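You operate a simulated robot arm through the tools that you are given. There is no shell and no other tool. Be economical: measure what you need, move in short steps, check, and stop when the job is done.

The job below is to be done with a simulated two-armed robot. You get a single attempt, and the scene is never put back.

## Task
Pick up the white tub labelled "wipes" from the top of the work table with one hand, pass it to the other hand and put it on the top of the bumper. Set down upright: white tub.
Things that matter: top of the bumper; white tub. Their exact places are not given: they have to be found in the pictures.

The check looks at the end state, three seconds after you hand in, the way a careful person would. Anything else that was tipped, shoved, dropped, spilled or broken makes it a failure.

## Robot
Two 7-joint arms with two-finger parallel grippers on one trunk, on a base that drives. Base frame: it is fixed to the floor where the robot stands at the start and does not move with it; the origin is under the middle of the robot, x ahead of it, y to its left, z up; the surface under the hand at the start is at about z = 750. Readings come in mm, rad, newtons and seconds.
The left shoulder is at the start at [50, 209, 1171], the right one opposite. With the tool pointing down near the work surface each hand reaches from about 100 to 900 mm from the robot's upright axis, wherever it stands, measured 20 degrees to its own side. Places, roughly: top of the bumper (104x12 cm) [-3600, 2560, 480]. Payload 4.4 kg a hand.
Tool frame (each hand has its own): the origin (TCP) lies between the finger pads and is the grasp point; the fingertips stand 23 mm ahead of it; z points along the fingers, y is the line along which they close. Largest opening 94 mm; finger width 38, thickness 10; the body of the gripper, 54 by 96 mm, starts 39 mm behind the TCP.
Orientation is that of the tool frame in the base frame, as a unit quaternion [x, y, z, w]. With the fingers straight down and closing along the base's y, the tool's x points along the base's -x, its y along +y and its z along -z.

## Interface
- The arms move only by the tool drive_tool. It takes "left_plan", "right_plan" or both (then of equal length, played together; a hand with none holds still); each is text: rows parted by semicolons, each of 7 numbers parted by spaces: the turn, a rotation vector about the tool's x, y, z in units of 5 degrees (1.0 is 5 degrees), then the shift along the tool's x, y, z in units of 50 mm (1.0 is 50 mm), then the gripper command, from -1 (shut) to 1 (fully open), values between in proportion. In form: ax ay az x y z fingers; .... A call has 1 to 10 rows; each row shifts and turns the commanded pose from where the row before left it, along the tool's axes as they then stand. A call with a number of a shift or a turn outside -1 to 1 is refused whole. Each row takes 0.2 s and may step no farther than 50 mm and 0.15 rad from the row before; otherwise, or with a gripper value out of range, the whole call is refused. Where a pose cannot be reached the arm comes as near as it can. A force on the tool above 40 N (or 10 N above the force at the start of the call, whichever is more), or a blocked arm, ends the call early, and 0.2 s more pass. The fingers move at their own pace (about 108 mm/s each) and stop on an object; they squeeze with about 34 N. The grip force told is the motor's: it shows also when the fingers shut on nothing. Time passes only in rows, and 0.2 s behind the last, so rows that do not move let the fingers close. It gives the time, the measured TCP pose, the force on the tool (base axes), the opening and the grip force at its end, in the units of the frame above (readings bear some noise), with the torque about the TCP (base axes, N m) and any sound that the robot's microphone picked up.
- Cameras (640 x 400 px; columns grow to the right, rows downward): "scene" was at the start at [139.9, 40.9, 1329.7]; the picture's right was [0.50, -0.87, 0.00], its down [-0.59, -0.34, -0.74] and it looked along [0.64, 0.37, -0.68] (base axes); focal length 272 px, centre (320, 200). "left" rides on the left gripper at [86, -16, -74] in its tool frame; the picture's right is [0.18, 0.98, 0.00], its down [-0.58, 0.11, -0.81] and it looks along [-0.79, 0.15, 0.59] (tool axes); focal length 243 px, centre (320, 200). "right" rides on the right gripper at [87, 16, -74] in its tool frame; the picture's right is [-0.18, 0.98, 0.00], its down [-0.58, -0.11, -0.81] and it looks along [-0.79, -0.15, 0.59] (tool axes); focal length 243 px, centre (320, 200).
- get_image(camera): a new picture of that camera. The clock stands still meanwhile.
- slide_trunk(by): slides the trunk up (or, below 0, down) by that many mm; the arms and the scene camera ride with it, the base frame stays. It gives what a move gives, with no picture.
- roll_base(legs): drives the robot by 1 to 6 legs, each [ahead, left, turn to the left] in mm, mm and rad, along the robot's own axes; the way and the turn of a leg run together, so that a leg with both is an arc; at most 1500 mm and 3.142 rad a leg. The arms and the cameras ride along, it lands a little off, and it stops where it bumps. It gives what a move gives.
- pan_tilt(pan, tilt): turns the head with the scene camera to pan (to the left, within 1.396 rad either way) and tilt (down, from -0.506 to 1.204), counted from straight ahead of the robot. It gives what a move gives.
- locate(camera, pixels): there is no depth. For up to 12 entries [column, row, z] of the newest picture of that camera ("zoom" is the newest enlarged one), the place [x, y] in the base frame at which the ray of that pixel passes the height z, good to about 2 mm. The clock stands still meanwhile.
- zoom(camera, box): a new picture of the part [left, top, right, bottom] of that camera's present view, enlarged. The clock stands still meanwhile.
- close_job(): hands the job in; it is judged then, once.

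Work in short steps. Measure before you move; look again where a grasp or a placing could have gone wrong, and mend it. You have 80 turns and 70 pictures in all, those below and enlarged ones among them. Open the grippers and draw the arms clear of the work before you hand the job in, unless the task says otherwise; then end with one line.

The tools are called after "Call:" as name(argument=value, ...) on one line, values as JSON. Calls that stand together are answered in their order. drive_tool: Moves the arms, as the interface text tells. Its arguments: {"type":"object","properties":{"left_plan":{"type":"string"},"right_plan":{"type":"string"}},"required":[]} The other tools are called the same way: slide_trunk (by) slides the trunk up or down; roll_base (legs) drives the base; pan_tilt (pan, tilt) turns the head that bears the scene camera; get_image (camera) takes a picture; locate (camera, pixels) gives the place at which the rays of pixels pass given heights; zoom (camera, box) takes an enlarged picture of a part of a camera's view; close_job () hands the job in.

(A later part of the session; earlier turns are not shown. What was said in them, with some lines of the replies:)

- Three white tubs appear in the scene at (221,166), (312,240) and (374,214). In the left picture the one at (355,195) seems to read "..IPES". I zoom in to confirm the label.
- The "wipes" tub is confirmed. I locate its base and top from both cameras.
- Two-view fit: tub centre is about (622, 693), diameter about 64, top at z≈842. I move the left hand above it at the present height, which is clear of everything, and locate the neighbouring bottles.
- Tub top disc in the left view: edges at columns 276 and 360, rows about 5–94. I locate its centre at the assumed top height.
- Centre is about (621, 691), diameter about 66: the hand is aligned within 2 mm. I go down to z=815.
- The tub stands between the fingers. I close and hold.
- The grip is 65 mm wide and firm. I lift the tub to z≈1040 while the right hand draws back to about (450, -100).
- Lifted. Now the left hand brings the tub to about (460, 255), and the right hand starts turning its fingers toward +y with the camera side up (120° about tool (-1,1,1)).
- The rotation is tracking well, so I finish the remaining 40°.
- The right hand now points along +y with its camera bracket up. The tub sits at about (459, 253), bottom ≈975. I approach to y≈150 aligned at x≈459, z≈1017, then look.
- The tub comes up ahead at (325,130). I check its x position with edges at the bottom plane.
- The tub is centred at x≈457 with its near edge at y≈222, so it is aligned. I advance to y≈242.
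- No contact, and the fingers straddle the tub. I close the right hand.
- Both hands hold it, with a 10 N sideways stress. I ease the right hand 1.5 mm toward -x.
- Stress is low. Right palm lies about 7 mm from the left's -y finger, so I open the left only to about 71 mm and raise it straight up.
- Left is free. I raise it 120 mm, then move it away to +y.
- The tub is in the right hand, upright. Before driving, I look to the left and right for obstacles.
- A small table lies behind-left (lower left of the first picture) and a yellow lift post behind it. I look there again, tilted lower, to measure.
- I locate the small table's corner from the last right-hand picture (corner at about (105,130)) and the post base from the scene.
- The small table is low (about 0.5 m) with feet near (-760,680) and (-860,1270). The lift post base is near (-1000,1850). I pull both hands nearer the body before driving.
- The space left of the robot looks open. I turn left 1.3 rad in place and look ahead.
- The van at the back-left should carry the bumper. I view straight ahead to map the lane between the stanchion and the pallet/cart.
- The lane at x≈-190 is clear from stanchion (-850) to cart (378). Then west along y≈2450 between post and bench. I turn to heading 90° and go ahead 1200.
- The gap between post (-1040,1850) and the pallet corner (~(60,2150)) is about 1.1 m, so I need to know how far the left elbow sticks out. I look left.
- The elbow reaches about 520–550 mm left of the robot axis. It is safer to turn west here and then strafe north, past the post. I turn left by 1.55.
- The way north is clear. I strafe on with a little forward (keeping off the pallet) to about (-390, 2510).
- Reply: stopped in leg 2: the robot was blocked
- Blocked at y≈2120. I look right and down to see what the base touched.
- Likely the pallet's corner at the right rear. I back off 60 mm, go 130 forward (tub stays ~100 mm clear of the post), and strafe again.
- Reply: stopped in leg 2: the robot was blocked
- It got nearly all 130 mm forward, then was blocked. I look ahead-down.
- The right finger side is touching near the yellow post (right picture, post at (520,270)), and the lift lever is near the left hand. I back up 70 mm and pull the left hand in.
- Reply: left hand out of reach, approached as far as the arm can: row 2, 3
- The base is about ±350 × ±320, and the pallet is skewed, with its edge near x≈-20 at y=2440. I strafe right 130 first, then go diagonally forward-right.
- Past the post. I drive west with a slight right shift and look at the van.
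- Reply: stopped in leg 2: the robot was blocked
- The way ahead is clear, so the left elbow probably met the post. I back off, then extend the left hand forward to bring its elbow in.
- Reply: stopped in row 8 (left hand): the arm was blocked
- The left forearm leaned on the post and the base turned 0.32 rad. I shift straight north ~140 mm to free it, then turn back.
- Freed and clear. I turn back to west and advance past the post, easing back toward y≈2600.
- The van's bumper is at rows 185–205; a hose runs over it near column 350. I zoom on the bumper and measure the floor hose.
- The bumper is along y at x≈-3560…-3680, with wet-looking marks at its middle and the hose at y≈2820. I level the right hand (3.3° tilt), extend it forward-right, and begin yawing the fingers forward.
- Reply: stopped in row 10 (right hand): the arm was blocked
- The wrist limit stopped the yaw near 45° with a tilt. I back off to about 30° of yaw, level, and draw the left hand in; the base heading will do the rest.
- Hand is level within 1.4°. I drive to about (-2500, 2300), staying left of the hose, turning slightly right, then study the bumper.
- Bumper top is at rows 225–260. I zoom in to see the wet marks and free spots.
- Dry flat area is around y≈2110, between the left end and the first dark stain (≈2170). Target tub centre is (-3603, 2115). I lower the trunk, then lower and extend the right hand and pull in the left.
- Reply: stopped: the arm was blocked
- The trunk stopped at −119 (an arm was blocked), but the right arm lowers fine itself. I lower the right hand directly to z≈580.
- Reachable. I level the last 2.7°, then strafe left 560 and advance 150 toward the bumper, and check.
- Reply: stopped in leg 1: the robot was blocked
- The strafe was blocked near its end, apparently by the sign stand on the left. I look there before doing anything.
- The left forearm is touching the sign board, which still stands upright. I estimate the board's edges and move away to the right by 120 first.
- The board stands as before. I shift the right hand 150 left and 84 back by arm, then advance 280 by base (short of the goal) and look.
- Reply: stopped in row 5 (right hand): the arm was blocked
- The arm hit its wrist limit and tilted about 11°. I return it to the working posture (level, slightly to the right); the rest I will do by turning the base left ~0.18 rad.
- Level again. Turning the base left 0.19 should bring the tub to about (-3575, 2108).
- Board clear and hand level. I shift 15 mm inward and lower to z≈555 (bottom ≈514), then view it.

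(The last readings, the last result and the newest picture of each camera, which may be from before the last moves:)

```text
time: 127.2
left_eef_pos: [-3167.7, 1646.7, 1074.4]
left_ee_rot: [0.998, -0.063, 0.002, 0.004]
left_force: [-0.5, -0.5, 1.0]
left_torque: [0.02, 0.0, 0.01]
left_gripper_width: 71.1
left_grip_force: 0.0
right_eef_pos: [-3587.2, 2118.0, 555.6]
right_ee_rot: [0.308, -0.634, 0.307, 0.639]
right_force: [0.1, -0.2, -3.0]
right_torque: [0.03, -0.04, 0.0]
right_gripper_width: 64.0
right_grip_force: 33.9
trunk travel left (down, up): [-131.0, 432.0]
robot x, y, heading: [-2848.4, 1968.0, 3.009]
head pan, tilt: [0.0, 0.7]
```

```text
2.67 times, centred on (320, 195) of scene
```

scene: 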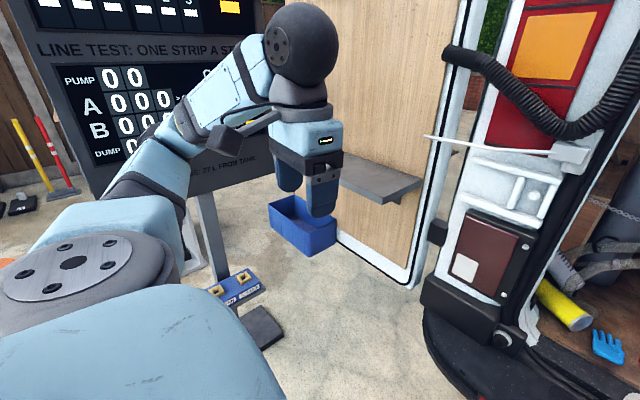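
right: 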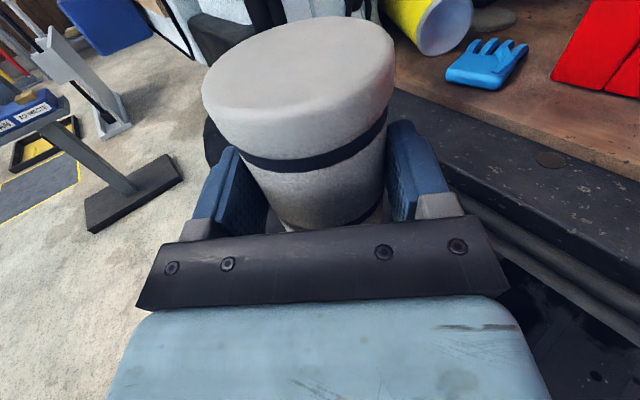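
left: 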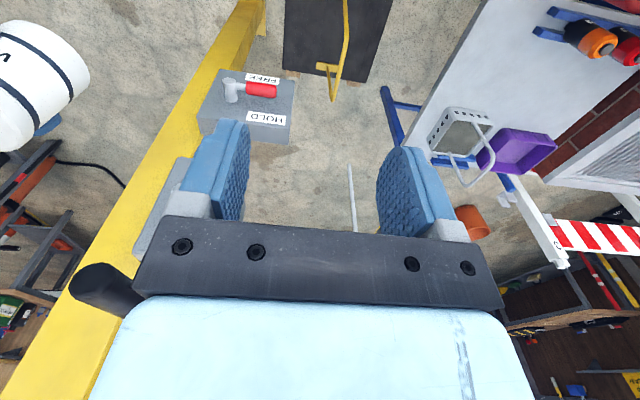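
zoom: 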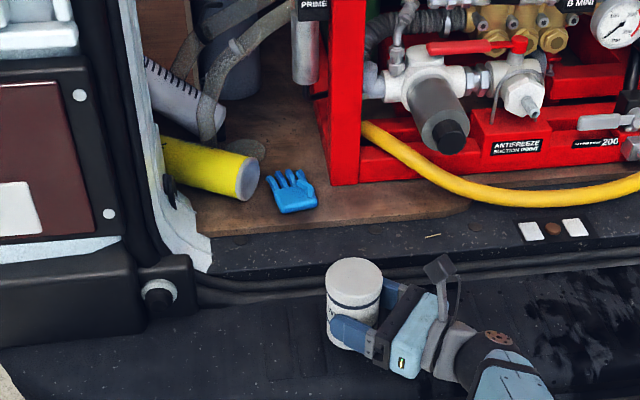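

Call:
locate(camera="zoom", pixels=[[300, 305, 480], [345, 350, 514], [350, 265, 604], [320, 380, 480], [210, 310, 480]])

Call:
get_image(camera="scene")

```text
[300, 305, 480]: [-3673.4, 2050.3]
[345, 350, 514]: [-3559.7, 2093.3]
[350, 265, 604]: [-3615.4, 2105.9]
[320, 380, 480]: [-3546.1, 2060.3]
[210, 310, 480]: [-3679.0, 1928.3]
```

```text
17 pictures are left
```

scene: 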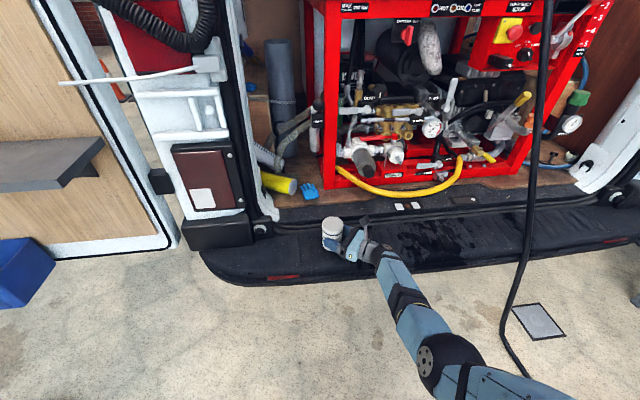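

The tub is at about (-3594, 2109) over the flat top (x -3675…-3540). I lower gently in small rows until contact.

Call:
drive_tool(right_plan="0 0 0 -0.2 0 0 -1;0 0 0 -0.2 0 0 -1;0 0 0 -0.12 0 0 -1;0 0 0 -0.06 0 0 -1;0 0 0 0 0 0 -1")

```text
time: 128.1
left_eef_pos: [-3163.7, 1646.0, 1075.8]
left_ee_rot: [0.998, -0.064, 0.0, 0.006]
left_force: [-0.5, 0.2, 0.0]
left_torque: [0.01, 0.01, 0.0]
left_gripper_width: 71.0
left_grip_force: 0.1
right_eef_pos: [-3587.3, 2119.9, 536.7]
right_ee_rot: [0.31, -0.628, 0.307, 0.644]
right_force: [10.4, 0.0, 25.2]
right_torque: [1.58, -2.32, -0.54]
right_gripper_width: 63.9
right_grip_force: 33.7
trunk travel left (down, up): [-131.0, 432.0]
robot x, y, heading: [-2844.0, 1969.9, 3.008]
head pan, tilt: [0.0, 0.7]
stopped in row 4 (right hand): the force on the tool passed its limit at 44 N (the readings are from after the stop); the commanded pose is now the measured one
```

Contact occurred at z=537, but the torque shows it's the hand's wrist flange (≈98 mm behind the TCP) touching the bumper, with the tub's bottom still ~15 mm up. I raise a bit, shift 12 mm outward, pitch the fingers down ~7.5° so the tub's edge touches first, and it will settle upright on release.

Call:
drive_tool(right_plan="0 0 0 0.3 0 0 -1;0 -0.88 0 0 -0.19 -0.15 -1;0 -0.88 0 0 0 0 -1;0 0 0 0 0 0 -1")

Call:
drive_tool(right_plan="0 0 0 -0.2 0 0 -1;0 0 0 -0.1 0 0 -1;0 0 0 -0.08 0 0 -1;0 0 0 -0.06 0 0 -1;0 0 0 -0.06 0 0 -1;0 0 0 0 0 0 -1")

```text
time: 129.1
left_eef_pos: [-3165.9, 1647.5, 1075.1]
left_ee_rot: [0.998, -0.064, 0.003, 0.005]
left_force: [0.0, 0.2, 0.0]
left_torque: [0.01, -0.02, -0.03]
left_gripper_width: 71.2
left_grip_force: 0.1
right_eef_pos: [-3574.9, 2120.5, 546.3]
right_ee_rot: [-0.332, 0.678, -0.284, -0.591]
right_force: [0.5, -0.6, -2.7]
right_torque: [0.05, -0.02, 0.03]
right_gripper_width: 64.0
right_grip_force: 34.1
trunk travel left (down, up): [-131.0, 432.0]
robot x, y, heading: [-2844.8, 1970.3, 3.006]
head pan, tilt: [0.0, 0.7]
```

```text
time: 130.3
left_eef_pos: [-3164.0, 1647.2, 1075.2]
left_ee_rot: [0.998, -0.064, 0.001, 0.006]
left_force: [0.3, -0.5, -0.2]
left_torque: [0.01, 0.01, 0.01]
left_gripper_width: 70.8
left_grip_force: 0.1
right_eef_pos: [-3573.2, 2124.7, 529.3]
right_ee_rot: [-0.333, 0.675, -0.282, -0.595]
right_force: [8.7, -0.3, 20.4]
right_torque: [0.78, -1.46, -0.24]
right_gripper_width: 63.9
right_grip_force: 33.9
trunk travel left (down, up): [-131.0, 432.0]
robot x, y, heading: [-2843.9, 1972.9, 3.011]
head pan, tilt: [0.0, 0.7]
stopped in row 5 (right hand): the force on the tool passed its limit at 44 N (the readings are from after the stop); the commanded pose is now the measured one
```

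The tub edge should now be within a few mm of the surface. I check the picture before release.

Call:
zoom(camera="scene", box=[280, 180, 420, 270])

Call:
get_image(camera="right")

```text
4.44 times, centred on (350, 225) of scene
```

zoom: 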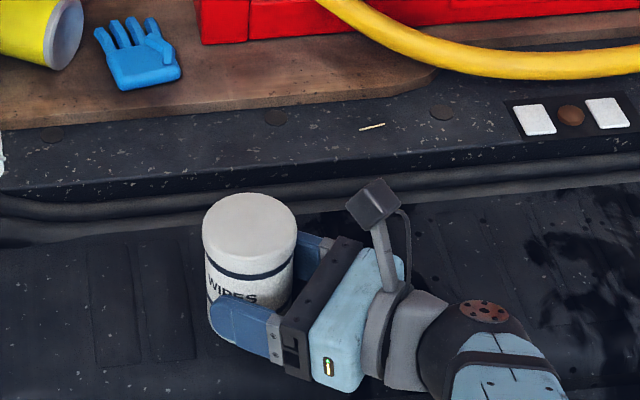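

```text
15 pictures are left
```

right: 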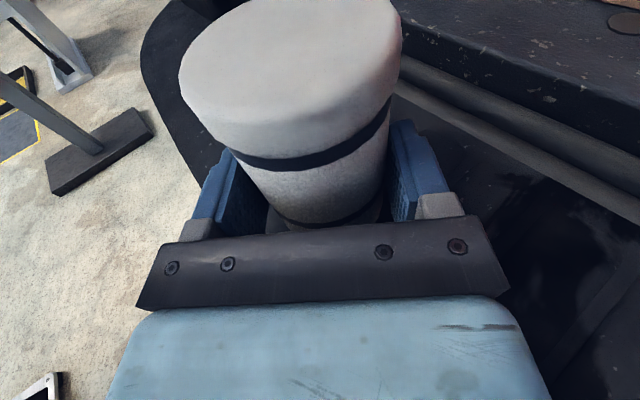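

The tub shifted slightly in the grip, so its bottom is touching the bumper. I release by opening slightly, then more.

Call:
drive_tool(right_plan="0 0 0 0 0 0 0.4;0 0 0 0 0 0 0.45;0 0 0 0 0 0 0.55;0 0 0 0 0 0 0.7;0 0 0 0 0 0 0.7")

Call:
zoom(camera="scene", box=[280, 180, 420, 270])

Call:
get_image(camera="right")

```text
time: 131.5
left_eef_pos: [-3164.1, 1645.2, 1075.8]
left_ee_rot: [0.998, -0.064, 0.0, 0.006]
left_force: [0.2, -0.3, -0.4]
left_torque: [-0.01, 0.01, 0.02]
left_gripper_width: 70.9
left_grip_force: 0.0
right_eef_pos: [-3574.0, 2123.8, 528.4]
right_ee_rot: [-0.332, 0.676, -0.28, -0.595]
right_force: [-8.0, 0.5, 31.4]
right_torque: [1.0, -1.06, 0.28]
right_gripper_width: 79.7
right_grip_force: 0.0
trunk travel left (down, up): [-131.0, 432.0]
robot x, y, heading: [-2845.4, 1970.6, 3.009]
head pan, tilt: [0.0, 0.7]
```

```text
4.44 times, centred on (350, 225) of scene
```

zoom: 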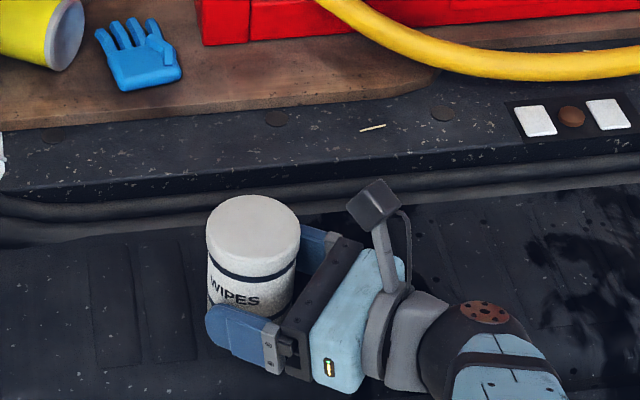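

```text
13 pictures are left
```

right: 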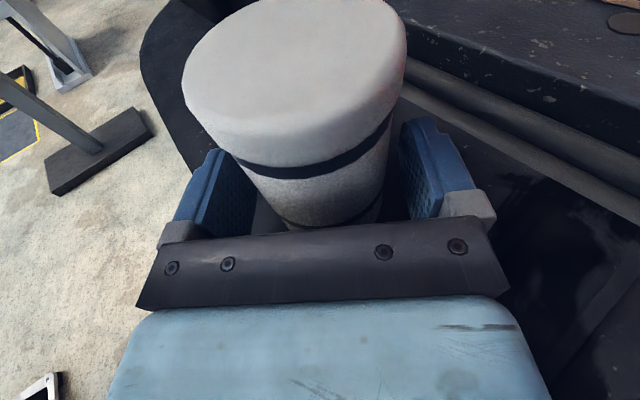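

The tub stands upright on the bumper. I open fully, relieve slightly, and retract along the finger axis.

Call:
drive_tool(right_plan="0 0 0 0.05 0 0 1;0 0 0 0 0 -0.1 1;0 0 0 0 0 -0.3 1;0 0 0 0 0 -0.5 1;0 0 0 0 0 -0.7 1;0 0 0 0 0 -0.8 1;0 0 0 0 0 0 1")

Call:
get_image(camera="scene")

```text
time: 133.3
left_eef_pos: [-3151.3, 1636.3, 1082.6]
left_ee_rot: [0.998, -0.064, -0.007, 0.0]
left_force: [-0.4, -0.4, 0.3]
left_torque: [-0.02, 0.02, -0.01]
left_gripper_width: 70.9
left_grip_force: 0.1
right_eef_pos: [-3522.0, 2207.4, 601.5]
right_ee_rot: [-0.348, 0.653, -0.269, -0.616]
right_force: [0.7, 0.4, 0.8]
right_torque: [0.04, 0.01, -0.04]
right_gripper_width: 94.2
right_grip_force: 0.0
trunk travel left (down, up): [-131.0, 432.0]
robot x, y, heading: [-2844.4, 1971.8, 3.009]
head pan, tilt: [0.0, 0.7]
stopped in row 7 (right hand): the arm was blocked; the commanded pose is now the measured one
```

```text
12 pictures are left
```

scene: 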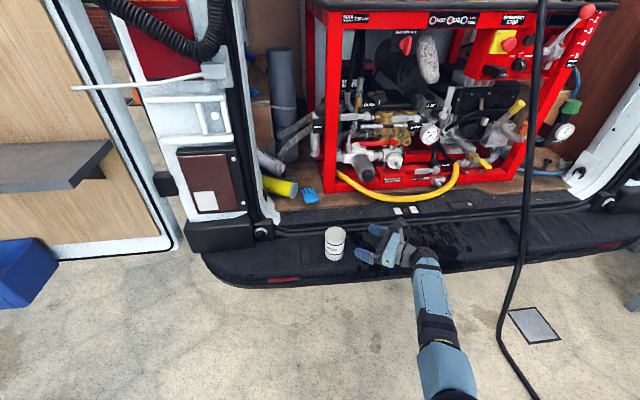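

The tub stands alone at (333,243) and the hand is clear. I back the robot off 350 mm and verify.

Call:
roll_base(legs=[[-350, 0, 0]])

Call:
pan_tilt(pan=0.1, tilt=0.5)

Call:
get_image(camera="scene")

Call:
zoom(camera="scene", box=[250, 170, 410, 270])

Call:
pan_tilt(pan=1.1, tilt=0.4)

Call:
get_image(camera="scene")

```text
time: 135.5
left_eef_pos: [-2814.0, 1590.1, 1079.5]
left_ee_rot: [0.998, -0.062, -0.005, -0.002]
left_force: [0.0, 0.3, 0.9]
left_torque: [0.01, 0.03, 0.0]
left_gripper_width: 70.7
left_grip_force: 0.0
right_eef_pos: [-3184.0, 2162.9, 600.1]
right_ee_rot: [-0.348, 0.655, -0.268, -0.614]
right_force: [-0.2, 0.2, 0.2]
right_torque: [0.04, -0.02, 0.0]
right_gripper_width: 93.9
right_grip_force: 0.1
trunk travel left (down, up): [-131.0, 432.0]
robot x, y, heading: [-2506.6, 1926.8, 3.018]
head pan, tilt: [0.0, 0.7]
```

```text
time: 136.3
left_eef_pos: [-2812.8, 1589.1, 1080.9]
left_ee_rot: [0.998, -0.062, -0.006, -0.001]
left_force: [-0.4, 0.7, 0.3]
left_torque: [0.01, -0.03, -0.01]
left_gripper_width: 71.0
left_grip_force: 0.1
right_eef_pos: [-3183.0, 2163.3, 602.5]
right_ee_rot: [-0.35, 0.654, -0.268, -0.615]
right_force: [-0.2, -0.5, -0.2]
right_torque: [-0.02, 0.01, -0.01]
right_gripper_width: 94.4
right_grip_force: 0.0
trunk travel left (down, up): [-131.0, 432.0]
robot x, y, heading: [-2503.2, 1925.2, 3.01]
head pan, tilt: [0.099, 0.499]
```

```text
11 pictures are left
```

scene: 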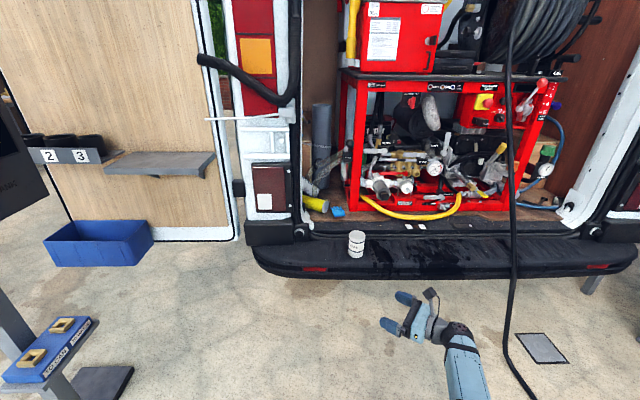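

```text
4.00 times, centred on (330, 220) of scene
```

zoom: 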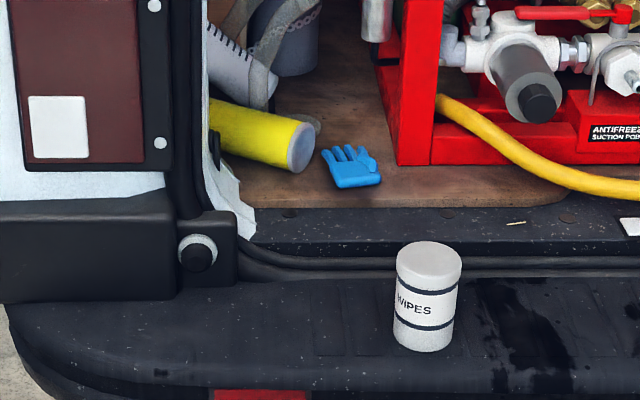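

```text
time: 137.5
left_eef_pos: [-2813.7, 1590.6, 1079.7]
left_ee_rot: [0.998, -0.062, -0.005, -0.001]
left_force: [0.1, 0.1, 0.6]
left_torque: [0.01, 0.01, 0.0]
left_gripper_width: 71.0
left_grip_force: 0.0
right_eef_pos: [-3183.2, 2164.4, 600.9]
right_ee_rot: [-0.35, 0.654, -0.268, -0.614]
right_force: [-0.8, 0.2, -0.4]
right_torque: [0.01, 0.03, -0.01]
right_gripper_width: 93.8
right_grip_force: 0.0
trunk travel left (down, up): [-131.0, 432.0]
robot x, y, heading: [-2501.8, 1924.2, 3.014]
head pan, tilt: [1.1, 0.4]
```

```text
9 pictures are left
```

scene: 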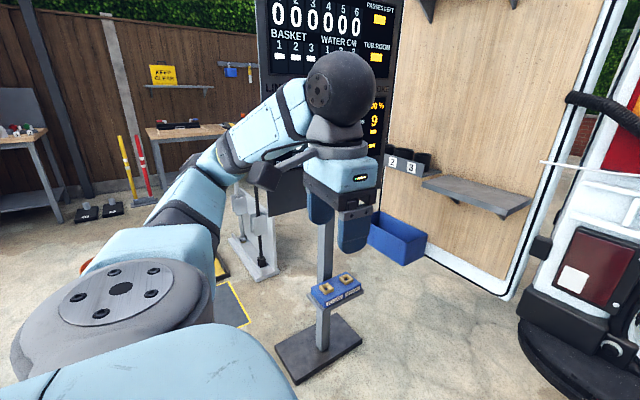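

Tub stands upright on the bumper and the sign stand is unmoved. I open the left gripper fully and hand in.

Call:
drive_tool(left_plan="0 0 0 0 0 0 1;0 0 0 0 0 0 1")

Call:
close_job()

```text
time: 138.1
left_eef_pos: [-2813.6, 1591.3, 1080.8]
left_ee_rot: [0.998, -0.062, -0.006, -0.001]
left_force: [-0.1, 0.1, -0.2]
left_torque: [0.02, -0.01, 0.03]
left_gripper_width: 94.1
left_grip_force: 0.1
right_eef_pos: [-3184.8, 2164.9, 601.6]
right_ee_rot: [-0.349, 0.655, -0.267, -0.615]
right_force: [0.6, 0.8, -0.6]
right_torque: [-0.02, -0.02, -0.01]
right_gripper_width: 93.8
right_grip_force: 0.1
trunk travel left (down, up): [-131.0, 432.0]
robot x, y, heading: [-2503.4, 1924.4, 3.006]
head pan, tilt: [1.1, 0.4]
```

```text
The job is handed in.
```

The "wipes" tub was picked up with the left hand, passed to the right, and now stands upright on the van's rear bumper near its left end; on the way the robot was stopped against the yellow post and the sign board (both still upright in later pictures) and probably the pallet, which I did not see again.
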